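You operate a simulated robot arm through the tools that you are given. There is no shell and no other tool.

You are at the controls of a simulated two-armed robot. One attempt, no reset.

## Task
Latch the blue coupling, then feed port 1 with water at 2 bar.
Fine: selector first, then the red main handle, the black pressure knob and the green port handle.

Only the result counts: the job must be done as asked and must still hold three seconds after the hand-in. Knocking over, shifting, dropping, spilling or breaking anything else fails it.

## Robot
Two 7-joint arms with fingered hands on one trunk that stands fixed in place. Base frame: the origin is at the foot of the trunk, x ahead of it, y to its left, z up; the work surface is at about z = 0.86. Units: m, rad, N and s.
The left shoulder is at [0.03, 0.119, 1.094], the right one opposite. With the tool pointing down near the work surface each hand reaches from about 0.36 to 0.78 m from the base axis, measured 20 degrees to its own side. Payload 3.8 kg a hand.
Tool frame (each hand has its own): the origin (TCP) lies between the finger pads and is the grasp point; the fingertips stand 0.025 m ahead of it; z points along the fingers, y is the line along which they close. The gripper opens to 0.088 m; its body begins 0.029 m behind the TCP. The gripper is a hand of 4 fingers: y runs from the thumb to the fingers, the wrist lies at [-0.013, -0.106, -0.174] in the tool frame, and closing takes about 1.5 s.
Orientation is told as [roll, pitch, yaw] about the base's x, y, z axes, in that order, counted from this pose: with the fingers straight down and the wrist toward the robot, the tool's x, y and z point along [0, 1, 0], [1, 0, 0] and [0, 0, -1] of the base frame.

## Interface
- The arms move only by the tool drive_tool. It takes "left_plan", "right_plan" or both (then of equal length, played together; a hand with none holds still); each is a list of rows, each an object (a shift or turn left out is 0, a gripper value left out holds the last) with "rotation": the turn, a rotation vector about the tool's x, y, z in rad, a list of three; "travel": the shift along the tool's x, y, z in cm, a list of three. In form: [{"rotation": [ax, ay, az], "travel": [tx, ty, tz]}, ...]. A call has 1 to 20 rows; each row shifts and turns the commanded pose from where the row before left it, along the tool's axes as they then stand. "left_jaw" and "right_jaw" are, for a hand that has rows, the opening, from 0 (shut) to 1 (fully open), set as the call begins (left out, the last holds). Each row takes 0.2 s and may step no farther than 0.05 m and 0.15 rad from the row before; otherwise, or with a gripper value out of range, the whole call is refused. A pose out of reach is approached as far as the arm can. The call stops where the force on the tool passes 60 N (or 10 N more than at its start, if that is more) or the arm is blocked; 0.2 s more then pass. Each finger travels about 0.153 m/s and halts on what it meets, pressing with about 21 N; the grip force reading is that of the motor and also rises with nothing between the fingers. The clock runs only during rows and for 0.2 s after the last one: add rows that do not move to give the fingers time. It gives the time, the measured TCP pose, the force on the tool (base axes), the opening and the grip force at its end, in the units of the frame above (readings bear some noise), with the torque about the TCP (base axes, N m) and any sound that the robot's microphone picked up.
- Cameras (640 x 400 px; columns grow to the right, rows downward): "scene" is now at [0.0496, -0.0274, 1.6418]; the picture's right is [-0.17, -0.98, 0.00], its down [-0.67, 0.12, -0.73] and it looks along [0.72, -0.13, -0.68] (base axes); focal length 322 px, centre (320, 200). "left" rides on the left gripper at [-0.064, -0.083, -0.098] in its tool frame; the picture's right is [-0.62, -0.37, 0.69], its down [0.71, -0.63, 0.30] and it looks along [0.32, 0.68, 0.65] (tool axes); focal length 265 px, centre (320, 200). "right" rides on the right gripper at [0.064, -0.083, -0.098] in its tool frame; the picture's right is [-0.62, 0.37, -0.69], its down [-0.71, -0.63, 0.30] and it looks along [-0.32, 0.68, 0.65] (tool axes); focal length 265 px, centre (320, 200). There is no depth. A picture from a camera that has moved, and an enlarged one, comes with that camera's place and axes in the base frame and with its lens. The place of the scene camera against the robot may be out by one fixed shift of up to 0.025 m in any direction.
- snapshot(camera): a new picture of that camera. No time passes.
- lift_body(by): moves the trunk up (or, below 0, down) by that many m; the arms and the scene camera ride with it, the base frame stays. It gives what a move gives, with no picture.
- finger_targets(index, middle, ring, thumb_bend, thumb_turn, hand): sets how far each is bent, from 0 (flat) to 1 (curled in); at 0.3 the hand is open as for a grip, at 0.7 the pads meet at the TCP. One left out holds its place. A second passes; each finger stops where it meets its share of the squeeze, and holds until it gets a number again. A gripper value or a shape takes the hand back. It gives what a move gives, with no picture; readings hold the bend of each and the force on the fingers (four entries, about 0 where the hand has none), thumb and palm. thumb_turn goes from beside the hand (0) to across from the fingers (1), as for a grip.
- set_grasp(shape, hand): the hand has 4 fingers and takes this shape, open, in about a second: jaw (thumb against the fingers, like two jaws); tri (thumb and two fingers); tip (a fingertip pinch); poke (one finger out to press); point (the index stretched); flat (the hand flat); cup (the hand cupped); fist (a fist). The gripper value then closes the fingers along that shape, each until it touches; the sizes above hold for jaw. It gives what a move gives, with no picture.
- pan_tilt(pan, tilt): turns the head with the scene camera to pan (to the left, within 2.094 rad either way) and tilt (down, from -0.506 to 1.204), counted from straight ahead of the robot. It gives what a move gives.
- zoom(camera, box): a new picture of the part [left, top, right, bottom] of that camera's present view, enlarged. No time passes.
- sign_off(): hands the job in; it is judged then, once.

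Places have to be worked out from the pictures, the camera data and where the tool is seen. Open the grippers and draw the arms clear of the work before you hand the job in, unless the task says otherwise.

The tools are called as a command line: name --argument value ..., lists and objects as JSON in quotes. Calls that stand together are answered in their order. drive_tool: Moves the arms, as the interface text tells. Its arguments: {"type":"object","properties":{"left_plan":{"type":"array"},"left_jaw":{"type":"number"},"right_plan":{"type":"array"},"right_jaw":{"type":"number"}},"required":[]} The other tools are called the same way: lift_body (by) moves the trunk up or down; set_grasp (shape, hand) gives the hand a shape; finger_targets (index, middle, ring, thumb_bend, thumb_turn, hand) moves the fingers one by one; pan_tilt (pan, tilt) turns the head that bears the scene camera; snapshot (camera) takes a picture; zoom (camera, box) takes an enlarged picture of a part of a camera's view; sign_off () hands the job in.

At the start:

```text
time_s: 0.0
left_position: [0.5449, 0.2737, 1.2603]
left_tool_rot: [-0.001, 0.0, 0.0]
left_force: [0.8, -0.4, 0.1]
left_torque: [0.01, -0.05, -0.01]
left_width: 0.0873
left_gripper_force: 0.1
left_shape: jaw
left_bend: [0.3, 0.3, 0.3, 0.3, 0.98]
left_finger forces: [0.1, 0.0, 0.0, 0.0, 0.0, 0.1]
right_position: [0.521, -0.2856, 1.2219]
right_tool_rot: [-0.001, 0.001, -0.001]
right_force: [1.1, 0.1, 0.7]
right_torque: [-0.02, -0.01, 0.02]
right_width: 0.0875
right_gripper_force: 0.1
right_shape: jaw
right_bend: [0.3, 0.3, 0.3, 0.3, 0.98]
right_finger forces: [0.0, 0.0, 0.0, 0.0, 0.1, 0.0]
trunk travel left (down, up): [-0.25, 0.34]
head pan, tilt (commanded): [-0.176, 0.749]
```

scene: 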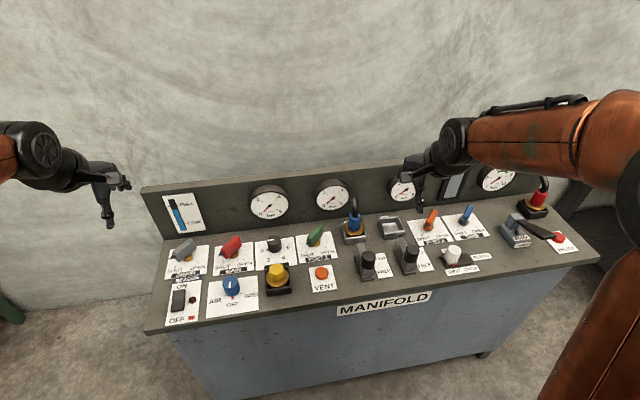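
right: 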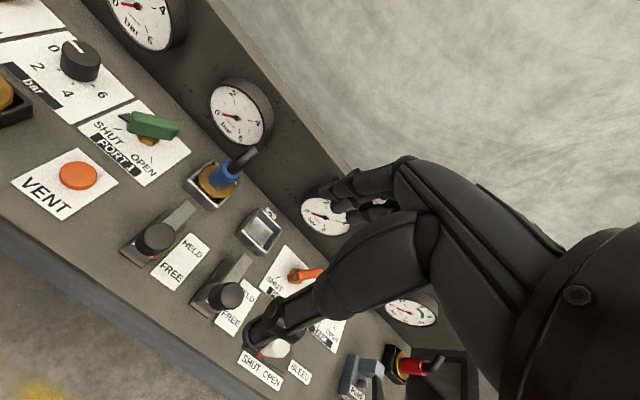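
left: 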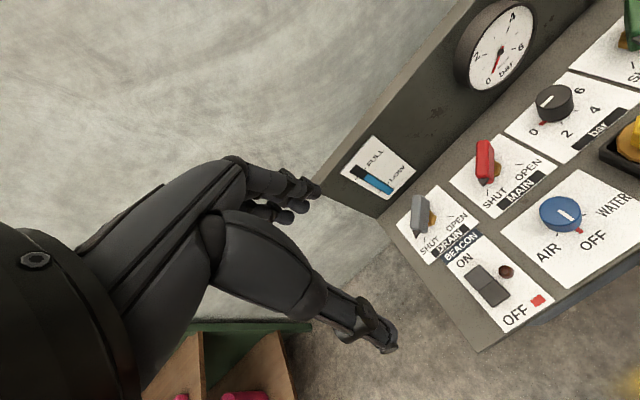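

I start by looking closely at the panel with enlarged scene pictures to identify the controls and the blue coupling.

zoom --camera "scene" --box '[140, 170, 340, 330]'

zoom --camera "scene" --box '[300, 170, 460, 290]'

zoom --camera "scene" --box '[420, 170, 600, 290]'

zoom --camera "right" --box '[100, 130, 300, 330]'

```text
2.50 times, centred on (240, 250) of scene
camera zoom: at [0.0496, -0.0274, 1.6418], right [-0.17, -0.98, 0.0], down [-0.67, 0.12, -0.73], along [0.72, -0.13, -0.68], focal length 804 px, centre (520, 75)
```

zoom: 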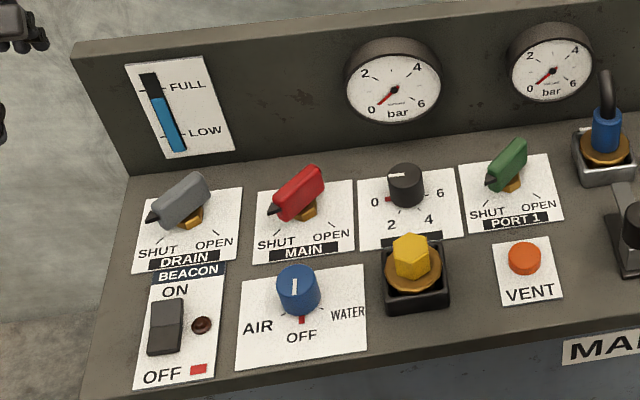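

```text
3.33 times, centred on (380, 230) of scene
camera zoom: at [0.0496, -0.0274, 1.6418], right [-0.17, -0.98, 0.0], down [-0.67, 0.12, -0.73], along [0.72, -0.13, -0.68], focal length 1072 px, centre (120, 100)
```

zoom: 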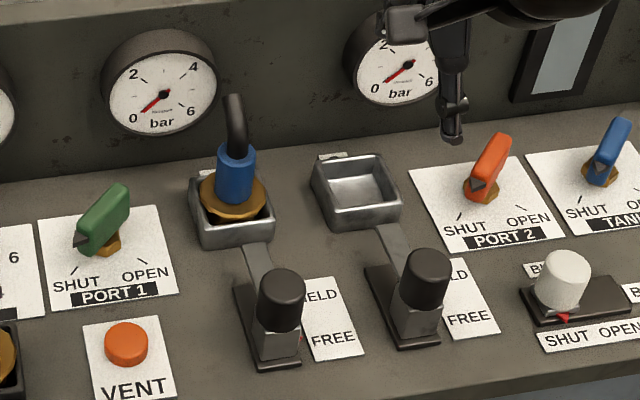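

```text
3.33 times, centred on (510, 230) of scene
camera zoom: at [0.0496, -0.0274, 1.6418], right [-0.17, -0.98, 0.0], down [-0.67, 0.12, -0.73], along [0.72, -0.13, -0.68], focal length 1072 px, centre (-313, 100)
```

zoom: 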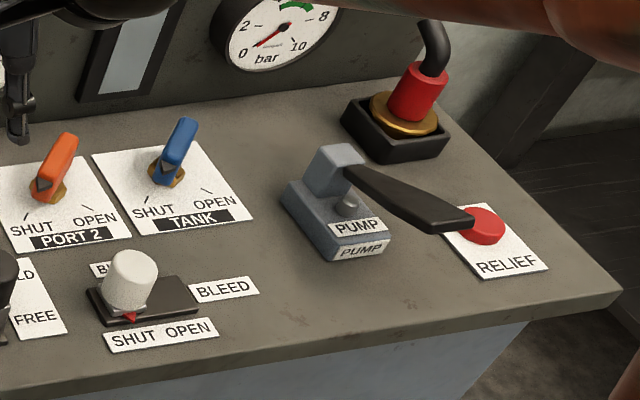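

```text
2.00 times, centred on (200, 230) of right
camera zoom: at [0.4379, -0.221, 1.3215], right [0.37, -0.62, 0.69], down [-0.63, -0.71, -0.3], along [0.68, -0.32, -0.65], focal length 531 px, centre (560, 140)
```

zoom: 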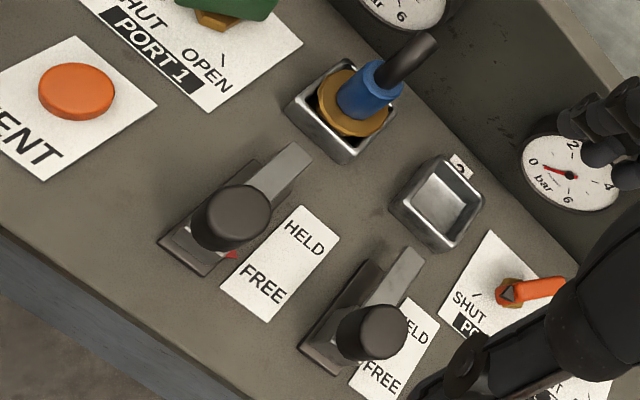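

Zoomed views appear re-rendered sharp, so I zoom tighter on the coupling, latch, selector and the main/pressure/port controls.

zoom --camera "scene" --box '[330, 190, 410, 290]'

zoom --camera "right" --box '[110, 140, 230, 290]'

zoom --camera "scene" --box '[200, 225, 300, 315]'

zoom --camera "left" --box '[440, 80, 640, 260]'

zoom --camera "right" --box '[0, 10, 200, 190]'

```text
4.00 times, centred on (370, 240) of scene
camera zoom: at [0.0496, -0.0274, 1.6418], right [-0.17, -0.98, 0.0], down [-0.67, 0.12, -0.73], along [0.72, -0.13, -0.68], focal length 1287 px, centre (120, 40)
```

zoom: 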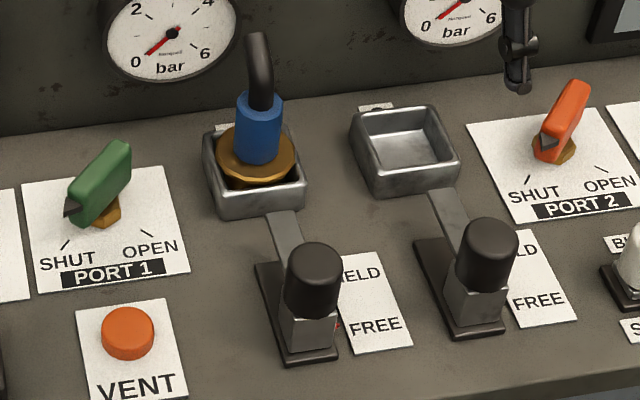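

```text
2.67 times, centred on (170, 215) of right
camera zoom: at [0.4379, -0.221, 1.3215], right [0.37, -0.62, 0.69], down [-0.63, -0.71, -0.3], along [0.68, -0.32, -0.65], focal length 708 px, centre (720, 160)
```

zoom: 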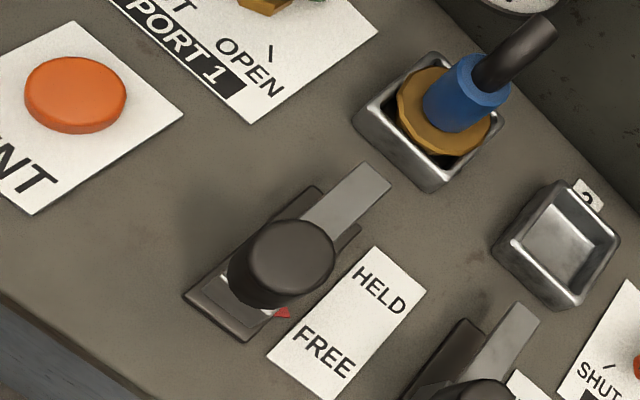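

```text
4.44 times, centred on (250, 270) of scene
camera zoom: at [0.0496, -0.0274, 1.6418], right [-0.17, -0.98, 0.0], down [-0.67, 0.12, -0.73], along [0.72, -0.13, -0.68], focal length 1430 px, centre (631, -111)
```

zoom: 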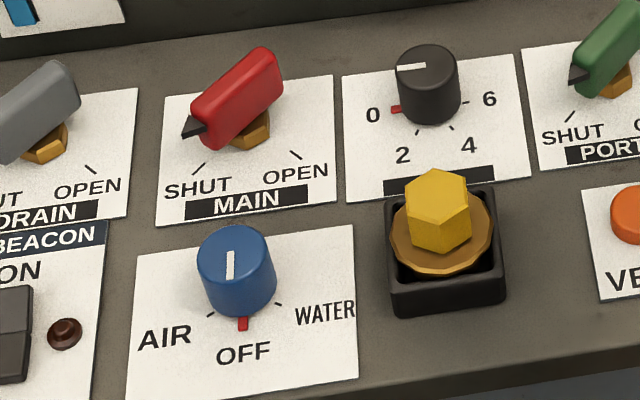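

```text
2.22 times, centred on (540, 170) of left
camera zoom: at [0.4601, 0.2096, 1.3589], right [-0.37, -0.62, -0.69], down [-0.63, 0.71, -0.3], along [0.68, 0.32, -0.65], focal length 590 px, centre (-169, 267)
```

zoom: 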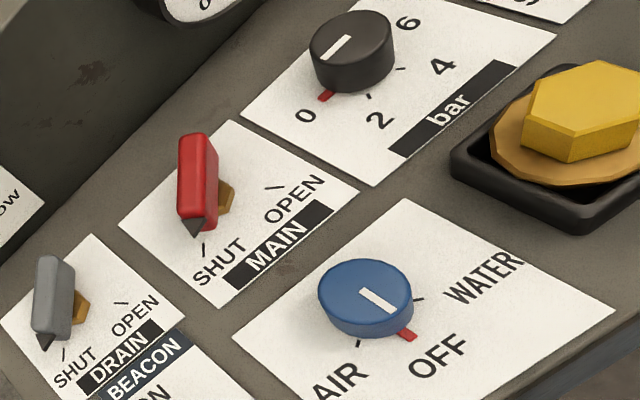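

```text
2.22 times, centred on (100, 100) of right
camera zoom: at [0.4379, -0.221, 1.3215], right [0.37, -0.62, 0.69], down [-0.63, -0.71, -0.3], along [0.68, -0.32, -0.65], focal length 590 px, centre (809, 422)
```

zoom: 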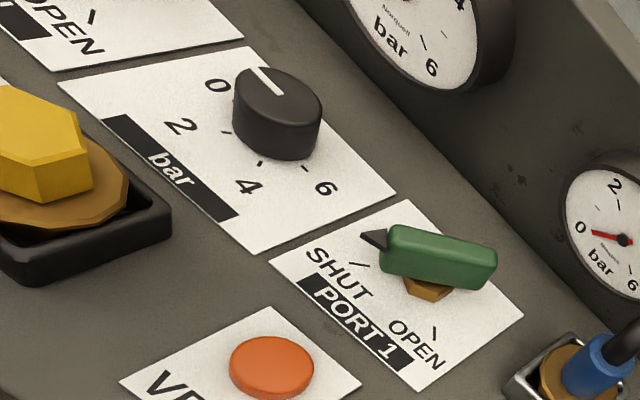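

The panel is roughly horizontal near z≈0.866; latch 1's knob is at about (0.57,-0.24) with its top near z≈0.93, and its red pointer stands at FREE. I bring the right hand above it for a close look.

drive_tool --right_plan '[{"travel": [0.8, 0.75, 3.0]}, {"travel": [0.8, 0.75, 3.0]}, {"travel": [0.8, 0.75, 3.0]}, {"travel": [0.8, 0.75, 3.0]}, {"travel": [0.8, 0.75, 3.0]}, {"travel": [0.7, 0.75, 3.0]}, {"travel": [0, 0, 0]}, {"travel": [0, 0, 0]}]'

snapshot --camera "right"

snapshot --camera "scene"

```text
time_s: 1.8
left_position: [0.5441, 0.2745, 1.2606]
left_tool_rot: [0.0, 0.001, 0.001]
left_force: [0.3, -0.5, 0.6]
left_torque: [-0.03, 0.01, -0.03]
left_width: 0.0876
left_gripper_force: 0.1
left_shape: jaw
left_bend: [0.3, 0.3, 0.3, 0.3, 0.98]
left_finger forces: [0.1, 0.1, 0.0, 0.0, 0.1, 0.0]
right_position: [0.567, -0.2394, 1.0427]
right_tool_rot: [0.0, 0.002, 0.0]
right_force: [-0.4, 0.3, -0.2]
right_torque: [0.04, -0.03, 0.0]
right_width: 0.0875
right_gripper_force: 0.0
right_shape: jaw
right_bend: [0.3, 0.3, 0.3, 0.3, 0.98]
right_finger forces: [0.0, 0.0, 0.0, 0.0, 0.1, 0.1]
trunk travel left (down, up): [-0.25, 0.34]
head pan, tilt (commanded): [-0.176, 0.749]
```

```text
taken
camera right: at [0.4835, -0.1748, 1.1418], right [0.37, -0.62, 0.69], down [-0.63, -0.71, -0.3], along [0.68, -0.32, -0.65], focal length 265 px, centre (320, 200)
```

right: 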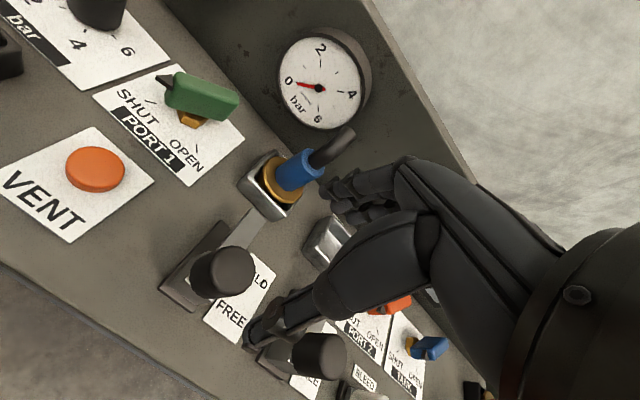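

```text
taken
camera scene: at [0.05, -0.0273, 1.6418], right [-0.17, -0.98, 0.0], down [-0.67, 0.12, -0.73], along [0.72, -0.13, -0.68], focal length 322 px, centre (320, 200)
```

scene: 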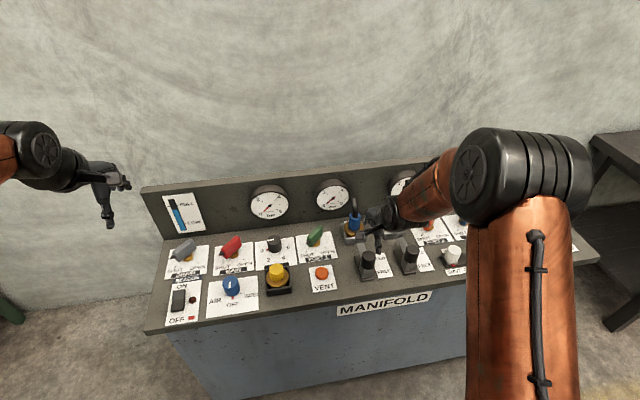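

The knob is in view; I zoom in to fix its position and check finger clearance.

zoom --camera "right" --box '[150, 130, 350, 330]'

zoom --camera "scene" --box '[330, 180, 430, 290]'

```text
2.00 times, centred on (250, 230) of right
camera zoom: at [0.4835, -0.1748, 1.1418], right [0.37, -0.62, 0.69], down [-0.63, -0.71, -0.3], along [0.68, -0.32, -0.65], focal length 531 px, centre (460, 140)
```

zoom: 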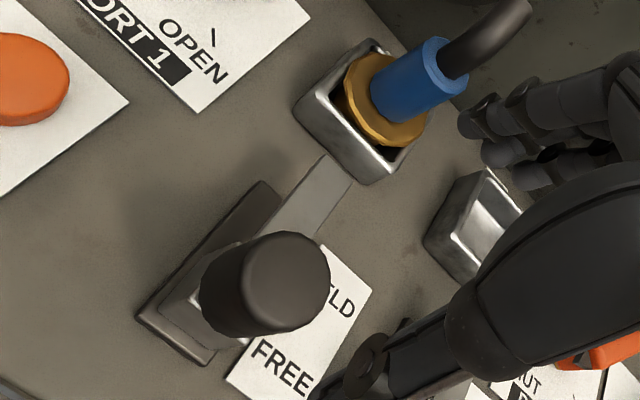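

```text
3.64 times, centred on (380, 235) of scene
camera zoom: at [0.05, -0.0273, 1.6418], right [-0.17, -0.98, 0.0], down [-0.67, 0.12, -0.73], along [0.72, -0.13, -0.68], focal length 1170 px, centre (102, 73)
```

zoom: 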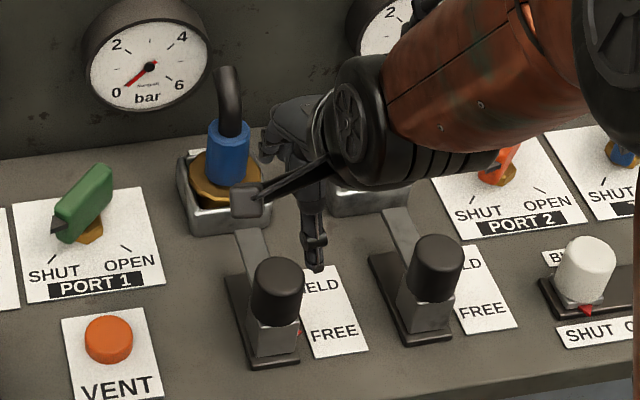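

Triangulating two right-camera views puts the latch knob's top at about (0.566, -0.239, 0.94), diameter ~3.6 cm, needing ~4.4 cm travel toward +x from FREE to HELD. The hand is right above it, so I descend with a partly open jaw.

drive_tool --right_plan '[{"travel": [0, 0, 0]}, {"travel": [0, 0, 3.0]}, {"travel": [0, 0, 3.0]}, {"travel": [0, 0, 3.0]}, {"travel": [0, 0, 2.5]}, {"travel": [0, 0, 0.5]}, {"travel": [0, 0, 0]}]' --right_jaw 0.85

snapshot --camera "right"

zoom --camera "scene" --box '[330, 180, 430, 290]'

```text
time_s: 3.4
left_position: [0.5398, 0.2752, 1.2622]
left_tool_rot: [-0.002, -0.003, 0.001]
left_force: [0.0, -0.8, 0.3]
left_torque: [0.02, -0.01, 0.01]
left_width: 0.0877
left_gripper_force: 0.0
left_shape: jaw
left_bend: [0.3, 0.3, 0.3, 0.3, 0.98]
left_finger forces: [0.0, 0.0, 0.0, 0.0, 0.0, 0.0]
right_position: [0.5687, -0.2382, 0.9303]
right_tool_rot: [-0.001, -0.02, 0.0]
right_force: [-1.1, -1.0, 41.6]
right_torque: [-0.18, -2.08, -0.05]
right_width: 0.0741
right_gripper_force: 0.1
right_shape: jaw
right_bend: [0.24, 0.3, 0.31, 0.43, 0.98]
right_finger forces: [10.0, 31.5, 0.1, 0.0, 0.1, 0.0]
trunk travel left (down, up): [-0.25, 0.34]
head pan, tilt (commanded): [-0.176, 0.749]
```

```text
taken
camera right: at [0.4827, -0.1735, 1.0275], right [0.35, -0.62, 0.7], down [-0.62, -0.71, -0.32], along [0.7, -0.33, -0.64], focal length 265 px, centre (320, 200)
```

right: 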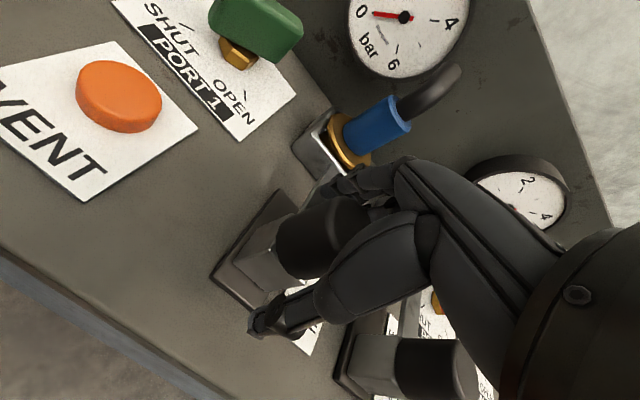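

```text
3.64 times, centred on (380, 235) of scene
camera zoom: at [0.0443, -0.0253, 1.6423], right [-0.17, -0.98, 0.0], down [-0.67, 0.12, -0.73], along [0.72, -0.13, -0.68], focal length 1170 px, centre (102, 73)
```

zoom: 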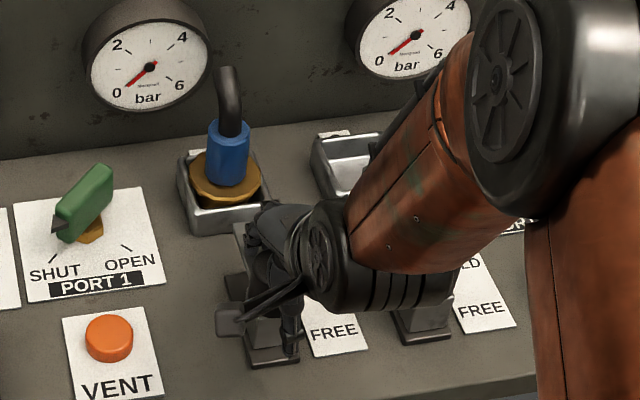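

The index and middle fingers met something at TCP z≈0.93 (about 41 N up). I zoom in to see what they touch.

zoom --camera "right" --box '[200, 80, 480, 400]'

zoom --camera "scene" --box '[350, 220, 420, 285]'

```text
1.25 times, centred on (340, 240) of right
camera zoom: at [0.4827, -0.1735, 1.0275], right [0.35, -0.62, 0.7], down [-0.62, -0.71, -0.32], along [0.7, -0.33, -0.64], focal length 332 px, centre (295, 150)
```

zoom: 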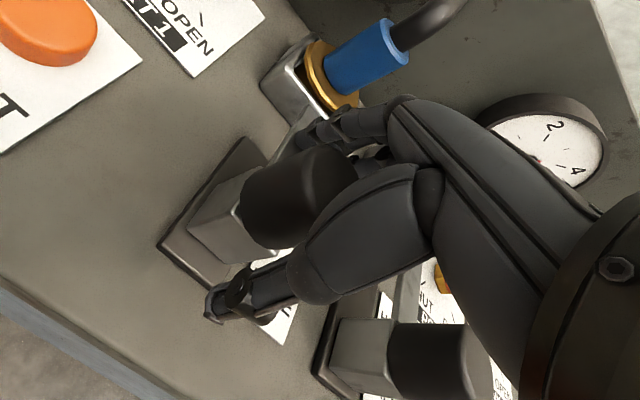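

```text
6.15 times, centred on (385, 252) of scene
camera zoom: at [0.0443, -0.0253, 1.6423], right [-0.17, -0.98, 0.0], down [-0.67, 0.12, -0.73], along [0.72, -0.13, -0.68], focal length 1980 px, centre (-80, -123)
```

zoom: 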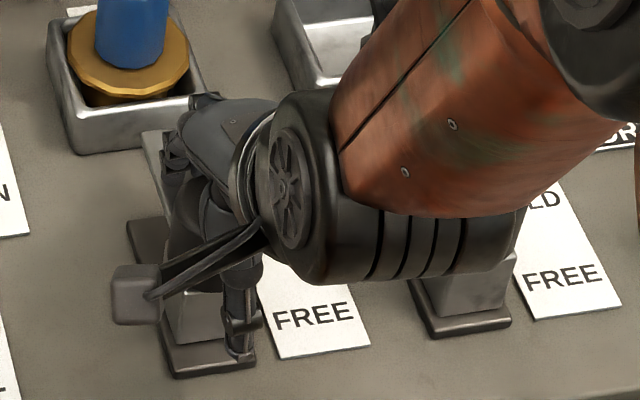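

The fingers are standing on the latch tongue (top about z≈0.905). I raise 1.2 cm so they are clear of it and then close on the knob cap.

drive_tool --right_plan '[{"travel": [0, 0, -1.2]}, {"travel": [0, 0, 0]}, {"travel": [0, 0, 0]}]'

drive_tool --right_plan '[{"travel": [0, 0, 0]}, {"travel": [0, 0, 0]}, {"travel": [0, 0, 0]}, {"travel": [0, 0, 0]}, {"travel": [0, 0, 0]}, {"travel": [0, 0, 0]}, {"travel": [0, 0, 0]}, {"travel": [0, 0, 0]}]' --right_jaw 0.2

zoom --camera "right" --box '[200, 80, 480, 400]'

```text
time_s: 4.2
left_position: [0.5443, 0.2736, 1.2611]
left_tool_rot: [0.0, 0.0, 0.0]
left_force: [-0.2, -0.4, 0.0]
left_torque: [-0.01, 0.0, 0.0]
left_width: 0.0875
left_gripper_force: 0.1
left_shape: jaw
left_bend: [0.3, 0.3, 0.3, 0.3, 0.98]
left_finger forces: [0.0, 0.0, 0.0, 0.0, 0.1, 0.1]
right_position: [0.5648, -0.2393, 0.9338]
right_tool_rot: [0.0, 0.001, 0.0]
right_force: [-0.6, -0.2, 9.3]
right_torque: [-0.06, -0.43, 0.02]
right_width: 0.0749
right_gripper_force: 0.0
right_shape: jaw
right_bend: [0.27, 0.3, 0.31, 0.43, 0.98]
right_finger forces: [0.5, 9.1, 0.0, 0.0, 0.0, 0.0]
trunk travel left (down, up): [-0.25, 0.34]
head pan, tilt (commanded): [-0.176, 0.749]
```

```text
time_s: 6.0
left_position: [0.5431, 0.2729, 1.2612]
left_tool_rot: [0.0, 0.0, -0.002]
left_force: [-0.4, 0.3, 0.3]
left_torque: [0.0, 0.0, 0.02]
left_width: 0.0877
left_gripper_force: 0.0
left_shape: jaw
left_bend: [0.3, 0.3, 0.3, 0.3, 0.98]
left_finger forces: [0.0, 0.0, 0.0, 0.1, 0.1, 0.0]
right_position: [0.5647, -0.2383, 0.9357]
right_tool_rot: [0.0, 0.0, 0.0]
right_force: [-2.4, -0.3, 5.8]
right_torque: [0.01, -0.05, 0.03]
right_width: 0.0321
right_gripper_force: 20.6
right_shape: jaw
right_bend: [0.75, 0.52, 0.55, 0.73, 1.0]
right_finger forces: [11.2, 9.0, 0.1, 0.0, 18.5, 0.0]
trunk travel left (down, up): [-0.25, 0.34]
head pan, tilt (commanded): [-0.176, 0.749]
```

```text
1.25 times, centred on (340, 240) of right
camera zoom: at [0.482, -0.1741, 1.0341], right [0.37, -0.62, 0.69], down [-0.63, -0.71, -0.3], along [0.68, -0.32, -0.65], focal length 332 px, centre (295, 150)
```

zoom: 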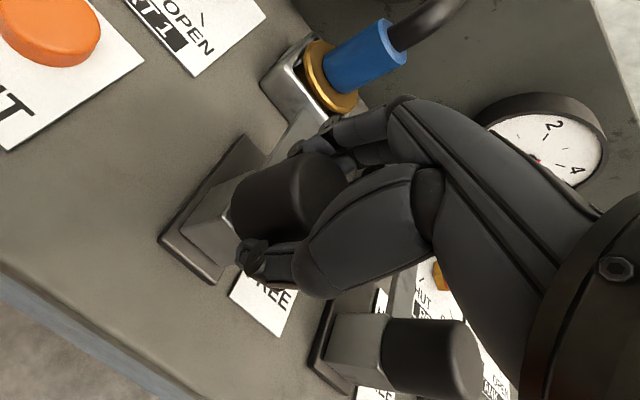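

The knob is gripped between thumb and two fingers (about 20 N). I now slide it toward +x in small steps and watch the force.

drive_tool --right_plan '[{"travel": [0, 0.5, 0]}, {"travel": [0, 0.5, 0]}, {"travel": [0, 0.5, 0]}, {"travel": [0, 0.5, 0]}, {"travel": [0, 0, 0]}]'

zoom --camera "right" --box '[200, 80, 480, 400]'

zoom --camera "scene" --box '[330, 190, 430, 290]'

```text
time_s: 7.2
left_position: [0.5428, 0.2731, 1.2598]
left_tool_rot: [-0.001, 0.0, 0.0]
left_force: [0.0, 0.9, 0.4]
left_torque: [-0.01, 0.01, 0.0]
left_width: 0.0875
left_gripper_force: 0.1
left_shape: jaw
left_bend: [0.3, 0.3, 0.3, 0.3, 0.98]
left_finger forces: [0.1, 0.0, 0.0, 0.0, 0.0, 0.0]
right_position: [0.586, -0.2385, 0.9349]
right_tool_rot: [0.0, -0.001, 0.0]
right_force: [-0.4, -0.5, 6.6]
right_torque: [-0.01, -0.2, 0.05]
right_width: 0.032
right_gripper_force: 21.0
right_shape: jaw
right_bend: [0.75, 0.52, 0.55, 0.73, 1.0]
right_finger forces: [12.5, 12.3, 0.1, 0.1, 17.9, 0.1]
trunk travel left (down, up): [-0.25, 0.34]
head pan, tilt (commanded): [-0.176, 0.749]
```

```text
1.25 times, centred on (340, 240) of right
camera zoom: at [0.5027, -0.174, 1.034], right [0.37, -0.62, 0.69], down [-0.63, -0.71, -0.31], along [0.68, -0.32, -0.65], focal length 332 px, centre (295, 150)
```

zoom: 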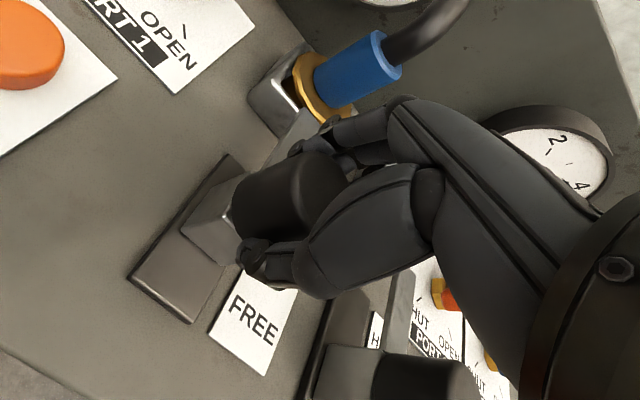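

```text
4.00 times, centred on (380, 240) of scene
camera zoom: at [0.0489, -0.0274, 1.6418], right [-0.17, -0.98, 0.0], down [-0.67, 0.12, -0.73], along [0.72, -0.13, -0.68], focal length 1287 px, centre (80, 40)
```

zoom: 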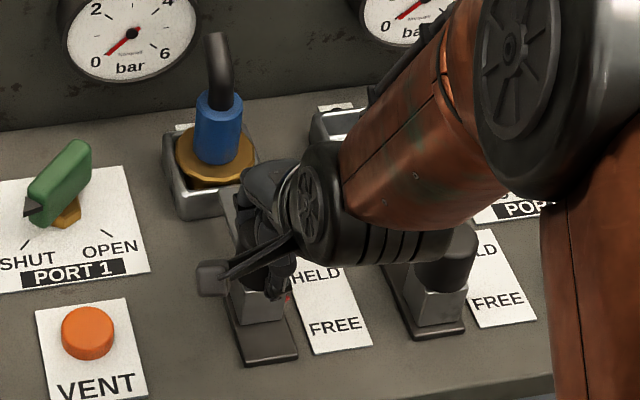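

It slides freely (2 cm so far, red pointer moving toward HELD). I continue in small steps.

drive_tool --right_plan '[{"travel": [0, 0.5, 0]}, {"travel": [0, 0.5, 0]}, {"travel": [0, 0.4, 0]}, {"travel": [0, 0, 0]}]'

zoom --camera "scene" --box '[340, 190, 420, 290]'

zoom --camera "right" --box '[200, 60, 440, 340]'

```text
time_s: 8.2
left_position: [0.544, 0.2739, 1.2608]
left_tool_rot: [0.001, -0.001, 0.0]
left_force: [-0.5, -0.4, -0.7]
left_torque: [0.01, 0.03, -0.02]
left_width: 0.0877
left_gripper_force: 0.1
left_shape: jaw
left_bend: [0.3, 0.3, 0.3, 0.3, 0.98]
left_finger forces: [0.0, 0.1, 0.0, 0.0, 0.0, 0.1]
right_position: [0.6001, -0.2385, 0.9353]
right_tool_rot: [-0.001, 0.001, 0.0]
right_force: [2.3, -2.4, 9.4]
right_torque: [-0.03, -0.32, 0.04]
right_width: 0.0316
right_gripper_force: 20.8
right_shape: jaw
right_bend: [0.75, 0.52, 0.55, 0.73, 1.0]
right_finger forces: [14.5, 12.9, 0.0, 0.1, 17.6, 0.1]
trunk travel left (down, up): [-0.25, 0.34]
head pan, tilt (commanded): [-0.176, 0.749]
```

```text
4.00 times, centred on (380, 240) of scene
camera zoom: at [0.0489, -0.0273, 1.6418], right [-0.17, -0.98, 0.0], down [-0.67, 0.12, -0.73], along [0.72, -0.13, -0.68], focal length 1287 px, centre (80, 40)
```

zoom: 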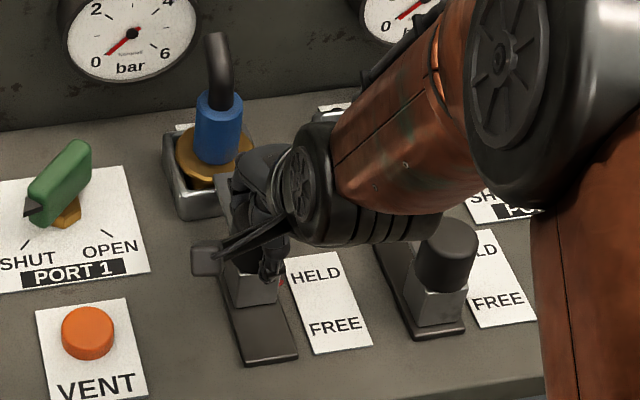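

```text
1.43 times, centred on (320, 200) of right
camera zoom: at [0.5172, -0.174, 1.0341], right [0.37, -0.62, 0.69], down [-0.63, -0.71, -0.31], along [0.68, -0.32, -0.65], focal length 379 px, centre (320, 200)
```

zoom: 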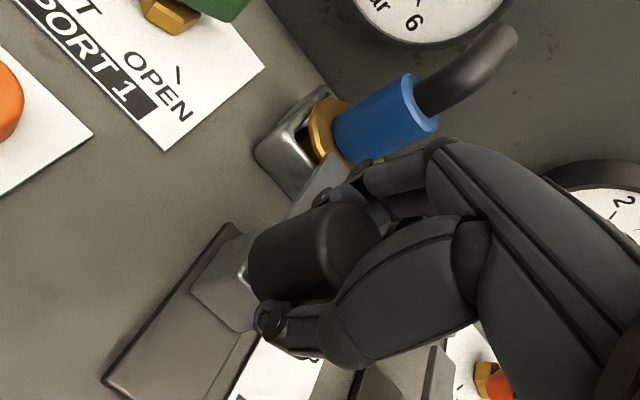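

3.5 cm travelled; the pointer is just short of HELD. I go on in 3 mm steps until a stop or a click.

drive_tool --right_plan '[{"travel": [0, 0.3, 0]}, {"travel": [0, 0.3, 0]}, {"travel": [0, 0, 0]}]'

zoom --camera "scene" --box '[340, 190, 420, 290]'

```text
time_s: 9.0
left_position: [0.5437, 0.2739, 1.2601]
left_tool_rot: [0.0, 0.0, 0.0]
left_force: [0.7, -0.5, -0.9]
left_torque: [0.03, -0.03, -0.02]
left_width: 0.0876
left_gripper_force: 0.1
left_shape: jaw
left_bend: [0.3, 0.3, 0.3, 0.3, 0.98]
left_finger forces: [0.0, 0.0, 0.1, 0.1, 0.0, 0.1]
right_position: [0.6066, -0.2391, 0.9356]
right_tool_rot: [0.002, -0.001, 0.001]
right_force: [1.8, -1.3, 9.4]
right_torque: [-0.03, -0.34, 0.04]
right_width: 0.0321
right_gripper_force: 20.6
right_shape: jaw
right_bend: [0.75, 0.52, 0.55, 0.73, 1.0]
right_finger forces: [15.2, 13.7, 0.0, 0.0, 17.6, 0.0]
trunk travel left (down, up): [-0.25, 0.34]
head pan, tilt (commanded): [-0.176, 0.749]
```

```text
4.00 times, centred on (380, 240) of scene
camera zoom: at [0.0488, -0.0272, 1.6418], right [-0.17, -0.98, 0.0], down [-0.67, 0.12, -0.73], along [0.72, -0.13, -0.68], focal length 1287 px, centre (80, 40)
```

zoom: 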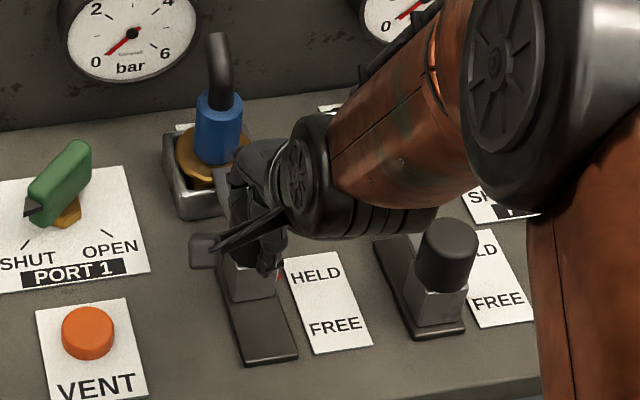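

Still low force at 4.2 cm; I push a few millimetres more to find the stop.

drive_tool --right_plan '[{"travel": [0, 0.3, 0]}, {"travel": [0, 0, 0]}]'

zoom --camera "right" --box '[200, 60, 440, 340]'

```text
time_s: 9.6
left_position: [0.5427, 0.2727, 1.2621]
left_tool_rot: [0.001, -0.001, 0.0]
left_force: [-0.2, -0.3, -0.1]
left_torque: [-0.02, 0.02, -0.02]
left_width: 0.0875
left_gripper_force: 0.1
left_shape: jaw
left_bend: [0.3, 0.3, 0.3, 0.3, 0.98]
left_finger forces: [0.0, 0.1, 0.0, 0.0, 0.0, 0.0]
right_position: [0.607, -0.2383, 0.9349]
right_tool_rot: [-0.001, -0.001, 0.0]
right_force: [-3.2, -2.1, 11.3]
right_torque: [-0.01, -0.21, 0.02]
right_width: 0.0319
right_gripper_force: 20.7
right_shape: jaw
right_bend: [0.75, 0.52, 0.55, 0.73, 1.0]
right_finger forces: [16.3, 11.8, 0.1, 0.0, 19.8, 0.0]
trunk travel left (down, up): [-0.25, 0.34]
head pan, tilt (commanded): [-0.176, 0.749]
```

```text
1.43 times, centred on (320, 200) of right
camera zoom: at [0.5242, -0.1739, 1.0341], right [0.37, -0.62, 0.69], down [-0.63, -0.71, -0.3], along [0.68, -0.32, -0.65], focal length 379 px, centre (320, 200)
```

zoom: 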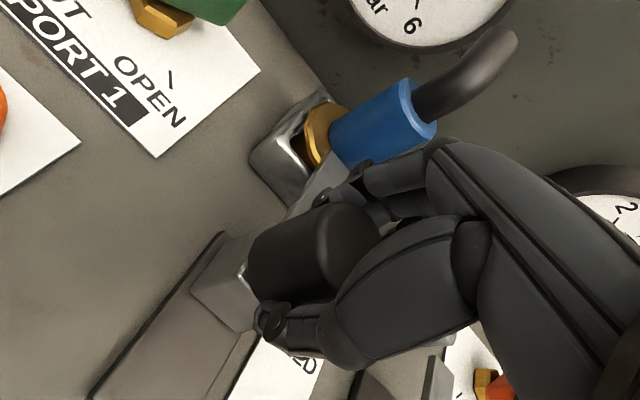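

Position barely advanced (0.607) with some counter-force — likely the end stop. One more small push confirms.

drive_tool --right_plan '[{"travel": [0, 0.3, 0]}, {"travel": [0, 0.2, 0]}, {"travel": [0, 0, 0]}]'

zoom --camera "scene" --box '[340, 190, 420, 290]'

```text
time_s: 10.4
left_position: [0.541, 0.2732, 1.2621]
left_tool_rot: [-0.001, -0.003, -0.001]
left_force: [0.8, -0.9, -0.2]
left_torque: [-0.04, -0.02, 0.01]
left_width: 0.0876
left_gripper_force: 0.1
left_shape: jaw
left_bend: [0.3, 0.3, 0.3, 0.3, 0.98]
left_finger forces: [0.0, 0.0, 0.1, 0.0, 0.0, 0.0]
right_position: [0.6107, -0.2393, 0.9348]
right_tool_rot: [0.002, 0.003, -0.001]
right_force: [-13.2, -0.8, 9.8]
right_torque: [0.04, 0.11, 0.0]
right_width: 0.0319
right_gripper_force: 21.1
right_shape: jaw
right_bend: [0.75, 0.55, 0.55, 0.72, 1.0]
right_finger forces: [11.6, 6.4, 0.0, 0.0, 24.0, 0.0]
trunk travel left (down, up): [-0.25, 0.34]
head pan, tilt (commanded): [-0.176, 0.749]
```

```text
4.00 times, centred on (380, 240) of scene
camera zoom: at [0.0463, -0.0271, 1.6419], right [-0.17, -0.98, 0.0], down [-0.67, 0.12, -0.73], along [0.72, -0.13, -0.68], focal length 1287 px, centre (80, 40)
```

zoom: 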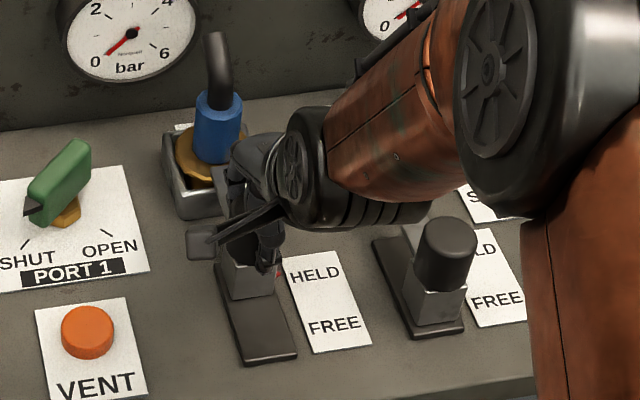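

A clear stop (−13 N) with the pointer at HELD. I relax slightly, open a little and lift straight up.

drive_tool --right_plan '[{"travel": [0, -0.2, 0]}, {"travel": [0, 0, 0]}, {"travel": [0, 0, 0]}, {"travel": [0, 0, 0]}]' --right_jaw 0.55

drive_tool --right_plan '[{"travel": [0, 0, -1.5]}, {"travel": [0, 0, -2.0]}, {"travel": [0, 0, -3.0]}, {"travel": [0, 0, -3.0]}, {"travel": [0, -3, -3.0]}, {"travel": [0, -3, -3.0]}, {"travel": [0, 0, 0]}]'

snapshot --camera "right"

zoom --camera "scene" --box '[340, 190, 420, 290]'

```text
time_s: 11.4
left_position: [0.5441, 0.2741, 1.2612]
left_tool_rot: [0.002, 0.001, 0.0]
left_force: [1.0, -0.2, -0.1]
left_torque: [0.02, -0.02, -0.02]
left_width: 0.0875
left_gripper_force: 0.1
left_shape: jaw
left_bend: [0.3, 0.3, 0.3, 0.3, 0.98]
left_finger forces: [0.0, 0.1, 0.0, 0.0, 0.0, 0.0]
right_position: [0.612, -0.2375, 0.9349]
right_tool_rot: [-0.002, -0.001, 0.0]
right_force: [0.3, 0.5, 6.9]
right_torque: [0.02, -0.15, 0.02]
right_width: 0.0479
right_gripper_force: 0.1
right_shape: jaw
right_bend: [0.74, 0.42, 0.39, 0.67, 1.0]
right_finger forces: [3.2, 2.8, 0.1, 0.0, 0.1, 0.0]
trunk travel left (down, up): [-0.25, 0.34]
head pan, tilt (commanded): [-0.176, 0.749]
```

```text
time_s: 13.0
left_position: [0.5448, 0.2741, 1.2599]
left_tool_rot: [-0.001, 0.002, 0.001]
left_force: [0.1, -1.0, -0.9]
left_torque: [-0.02, 0.04, -0.03]
left_width: 0.0875
left_gripper_force: 0.1
left_shape: jaw
left_bend: [0.3, 0.3, 0.3, 0.3, 0.98]
left_finger forces: [0.0, 0.0, 0.1, 0.0, 0.1, 0.0]
right_position: [0.553, -0.2407, 1.0888]
right_tool_rot: [0.0, 0.003, 0.001]
right_force: [-0.5, -0.4, 0.5]
right_torque: [-0.02, 0.02, 0.02]
right_width: 0.0482
right_gripper_force: 0.0
right_shape: jaw
right_bend: [0.74, 0.42, 0.39, 0.67, 1.0]
right_finger forces: [0.0, 0.0, 0.1, 0.0, 0.0, 0.0]
trunk travel left (down, up): [-0.25, 0.34]
head pan, tilt (commanded): [-0.176, 0.749]
```

```text
taken
camera right: at [0.4698, -0.1749, 1.1887], right [0.37, -0.62, 0.69], down [-0.63, -0.71, -0.3], along [0.68, -0.32, -0.65], focal length 265 px, centre (320, 200)
```

right: 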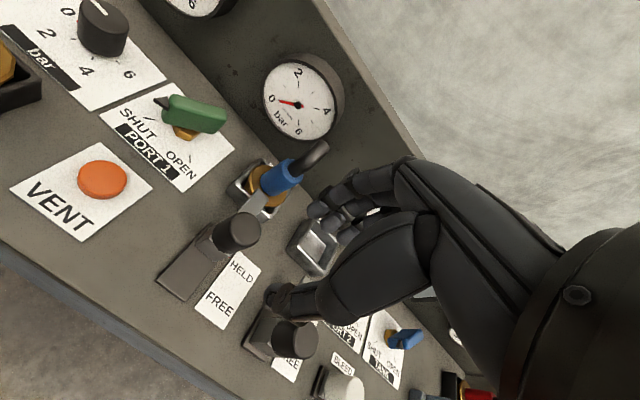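

```text
4.00 times, centred on (380, 240) of scene
camera zoom: at [0.0509, -0.0275, 1.6417], right [-0.17, -0.98, 0.0], down [-0.67, 0.12, -0.73], along [0.72, -0.13, -0.68], focal length 1287 px, centre (80, 40)
```

zoom: 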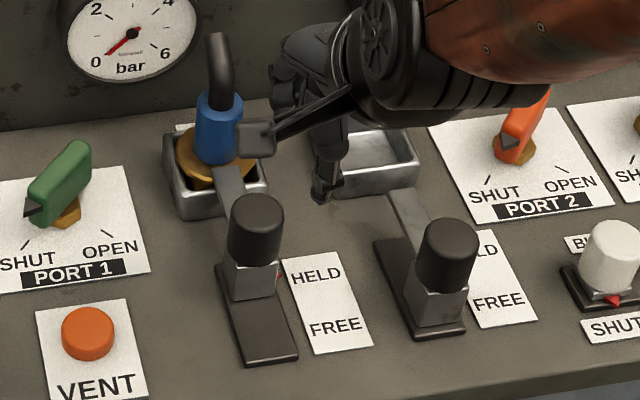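

The latch tongue now appears over the coupling's brass flange. I zoom in to verify it and the coupling's seating.

zoom --camera "right" --box '[150, 130, 350, 310]'

zoom --camera "scene" --box '[350, 200, 400, 250]'

```text
2.22 times, centred on (250, 220) of right
camera zoom: at [0.4698, -0.1749, 1.1887], right [0.37, -0.62, 0.69], down [-0.63, -0.71, -0.3], along [0.68, -0.32, -0.65], focal length 590 px, centre (476, 156)
```

zoom: 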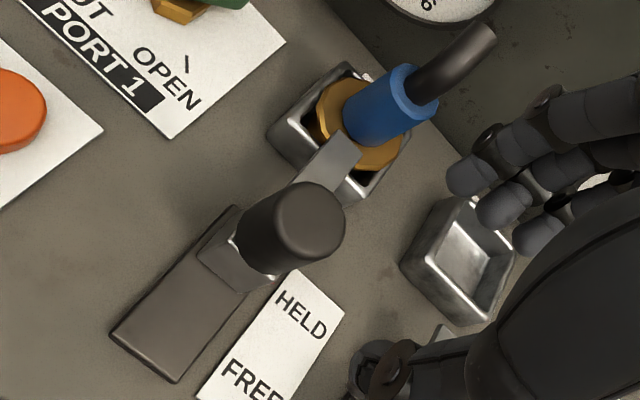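

```text
8.00 times, centred on (375, 225) of scene
camera zoom: at [0.0509, -0.0275, 1.6417], right [-0.17, -0.98, 0.0], down [-0.67, 0.12, -0.73], along [0.72, -0.13, -0.68], focal length 2574 px, centre (-120, 0)
```

zoom: 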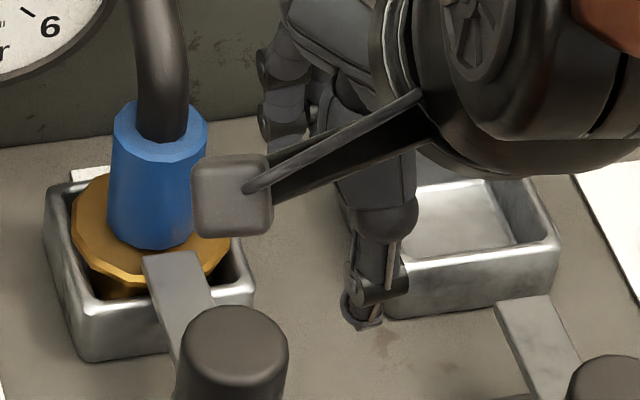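

The latch holds the blue coupling. Now the selector: I move the left hand above it at about (0.574, 0.134) for a close look, and park the right hand higher and aside.

drive_tool --left_plan '[{"travel": [-1.75, 0.375, 2.8]}, {"travel": [-1.75, 0.375, 2.8]}, {"travel": [-1.75, 0.375, 2.8]}, {"travel": [-1.75, 0.375, 2.8]}, {"travel": [-1.75, 0.375, 2.8]}, {"travel": [-1.75, 0.375, 2.8]}, {"travel": [-1.75, 0.375, 2.8]}, {"travel": [-1.75, 0.375, 2.4]}, {"travel": [0, 0, 0]}]' --right_plan '[{"travel": [-1.5, -1, -2]}, {"travel": [-1.5, -1, -2]}, {"travel": [-1.5, -1, -2]}, {"travel": [-1.5, -1, -2]}, {"travel": [-1.5, -1, -1]}, {"travel": [0, 0, 0]}, {"travel": [0, 0, 0]}, {"travel": [0, 0, 0]}, {"travel": [0, 0, 0]}]'

snapshot --camera "left"

snapshot --camera "scene"

```text
time_s: 15.0
left_position: [0.5751, 0.1335, 1.0395]
left_tool_rot: [0.0, -0.002, 0.0]
left_force: [1.1, -0.4, 0.4]
left_torque: [0.0, 0.01, 0.02]
left_width: 0.0876
left_gripper_force: 0.2
left_shape: jaw
left_bend: [0.3, 0.3, 0.3, 0.3, 0.98]
left_finger forces: [0.1, 0.0, 0.0, 0.0, 0.0, 0.0]
right_position: [0.5023, -0.3153, 1.18]
right_tool_rot: [0.001, 0.0, 0.0]
right_force: [0.2, 1.1, -0.1]
right_torque: [-0.01, -0.03, -0.02]
right_width: 0.0483
right_gripper_force: 0.0
right_shape: jaw
right_bend: [0.74, 0.42, 0.39, 0.67, 1.0]
right_finger forces: [0.0, 0.0, 0.0, 0.1, 0.0, 0.1]
trunk travel left (down, up): [-0.25, 0.34]
head pan, tilt (commanded): [-0.176, 0.749]
```

```text
taken
camera left: at [0.4906, 0.0698, 1.1386], right [-0.37, -0.62, -0.69], down [-0.63, 0.71, -0.3], along [0.68, 0.32, -0.65], focal length 265 px, centre (320, 200)
```

left: 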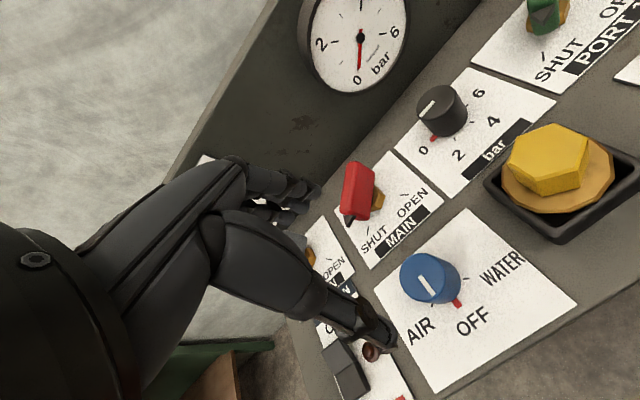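

```text
taken
camera scene: at [0.0492, -0.0269, 1.6418], right [-0.17, -0.98, 0.0], down [-0.67, 0.12, -0.73], along [0.72, -0.13, -0.68], focal length 322 px, centre (320, 200)
```

scene: 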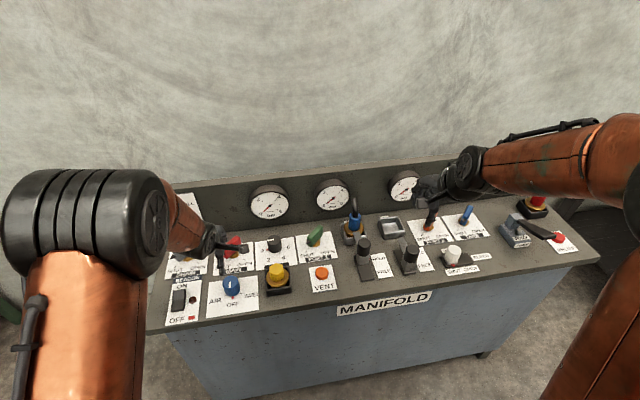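

zoom --camera "left" --box '[360, 220, 520, 380]'

zoom --camera "left" --box '[300, 60, 540, 260]'

```text
2.50 times, centred on (440, 300) of left
camera zoom: at [0.4906, 0.0698, 1.1386], right [-0.37, -0.62, -0.69], down [-0.63, 0.71, -0.3], along [0.68, 0.32, -0.65], focal length 664 px, centre (20, -50)
```

zoom: 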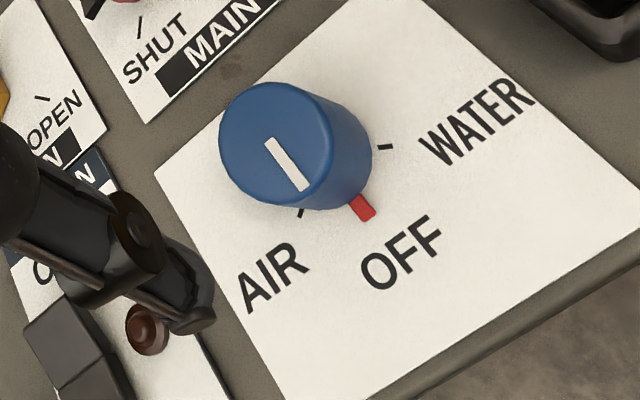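

```text
2.00 times, centred on (420, 160) of left
camera zoom: at [0.4906, 0.0698, 1.1386], right [-0.37, -0.62, -0.69], down [-0.63, 0.71, -0.3], along [0.68, 0.32, -0.65], focal length 531 px, centre (120, 280)
```

zoom: 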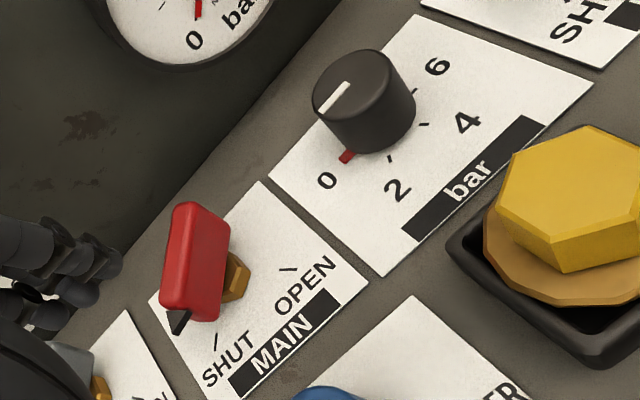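

The selector's top is triangulated at (0.571, 0.1355, 0.91), diameter ~4 cm, red pointer at OFF; WATER lies ~52° counter-clockwise from above. I pre-turn the left hand −26° in yaw, centre it and descend to TCP z≈0.905.

drive_tool --left_plan '[{"travel": [0.2, -0.4, 0]}, {"rotation": [0, 0, 0.15]}, {"rotation": [0, 0, 0.15]}, {"rotation": [0, 0, 0.15]}, {"travel": [0, 0, 3.0]}, {"travel": [0, 0, 3.0]}, {"travel": [0, 0, 3.0]}, {"travel": [0, 0, 1.5]}, {"travel": [0, 0, 0]}]' --left_jaw 1.0

snapshot --camera "left"

zoom --camera "scene" --box '[180, 220, 300, 320]'

```text
time_s: 17.0
left_position: [0.5693, 0.1344, 0.935]
left_tool_rot: [0.001, 0.0, -0.451]
left_force: [-0.3, -1.5, 0.6]
left_torque: [-0.01, 0.0, -0.03]
left_width: 0.0878
left_gripper_force: 0.1
left_shape: jaw
left_bend: [0.3, 0.3, 0.3, 0.3, 0.98]
left_finger forces: [0.0, 0.1, 0.0, 0.1, 0.0, 0.1]
right_position: [0.5009, -0.3147, 1.1786]
right_tool_rot: [-0.001, -0.001, 0.001]
right_force: [0.9, 0.0, 0.1]
right_torque: [-0.01, -0.01, 0.03]
right_width: 0.0484
right_gripper_force: 0.1
right_shape: jaw
right_bend: [0.74, 0.42, 0.39, 0.67, 1.0]
right_finger forces: [0.0, 0.1, 0.0, 0.1, 0.1, 0.0]
trunk travel left (down, up): [-0.25, 0.34]
head pan, tilt (commanded): [-0.176, 0.749]
```

```text
taken
camera left: at [0.4666, 0.1137, 1.0337], right [-0.6, -0.4, -0.69], down [-0.26, 0.92, -0.3], along [0.76, 0.0, -0.65], focal length 265 px, centre (320, 200)
```

left: 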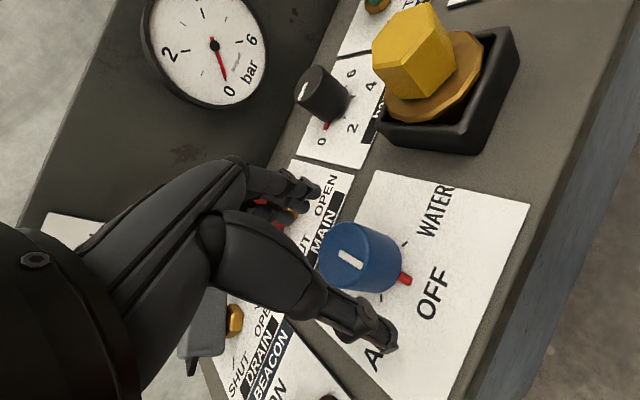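

```text
4.00 times, centred on (240, 270) of scene
camera zoom: at [0.0496, -0.0273, 1.6418], right [-0.17, -0.98, 0.0], down [-0.67, 0.12, -0.73], along [0.72, -0.13, -0.68], focal length 1287 px, centre (640, -80)
```

zoom: 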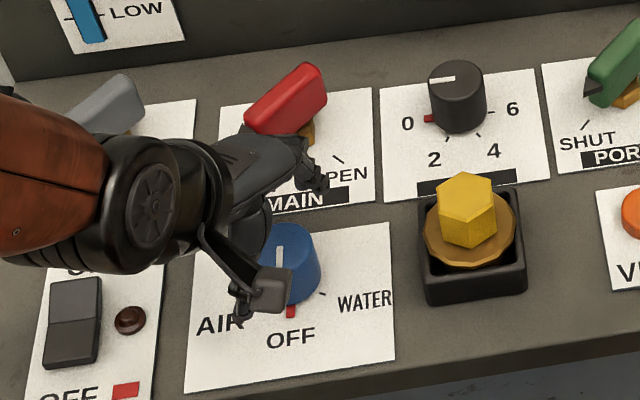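

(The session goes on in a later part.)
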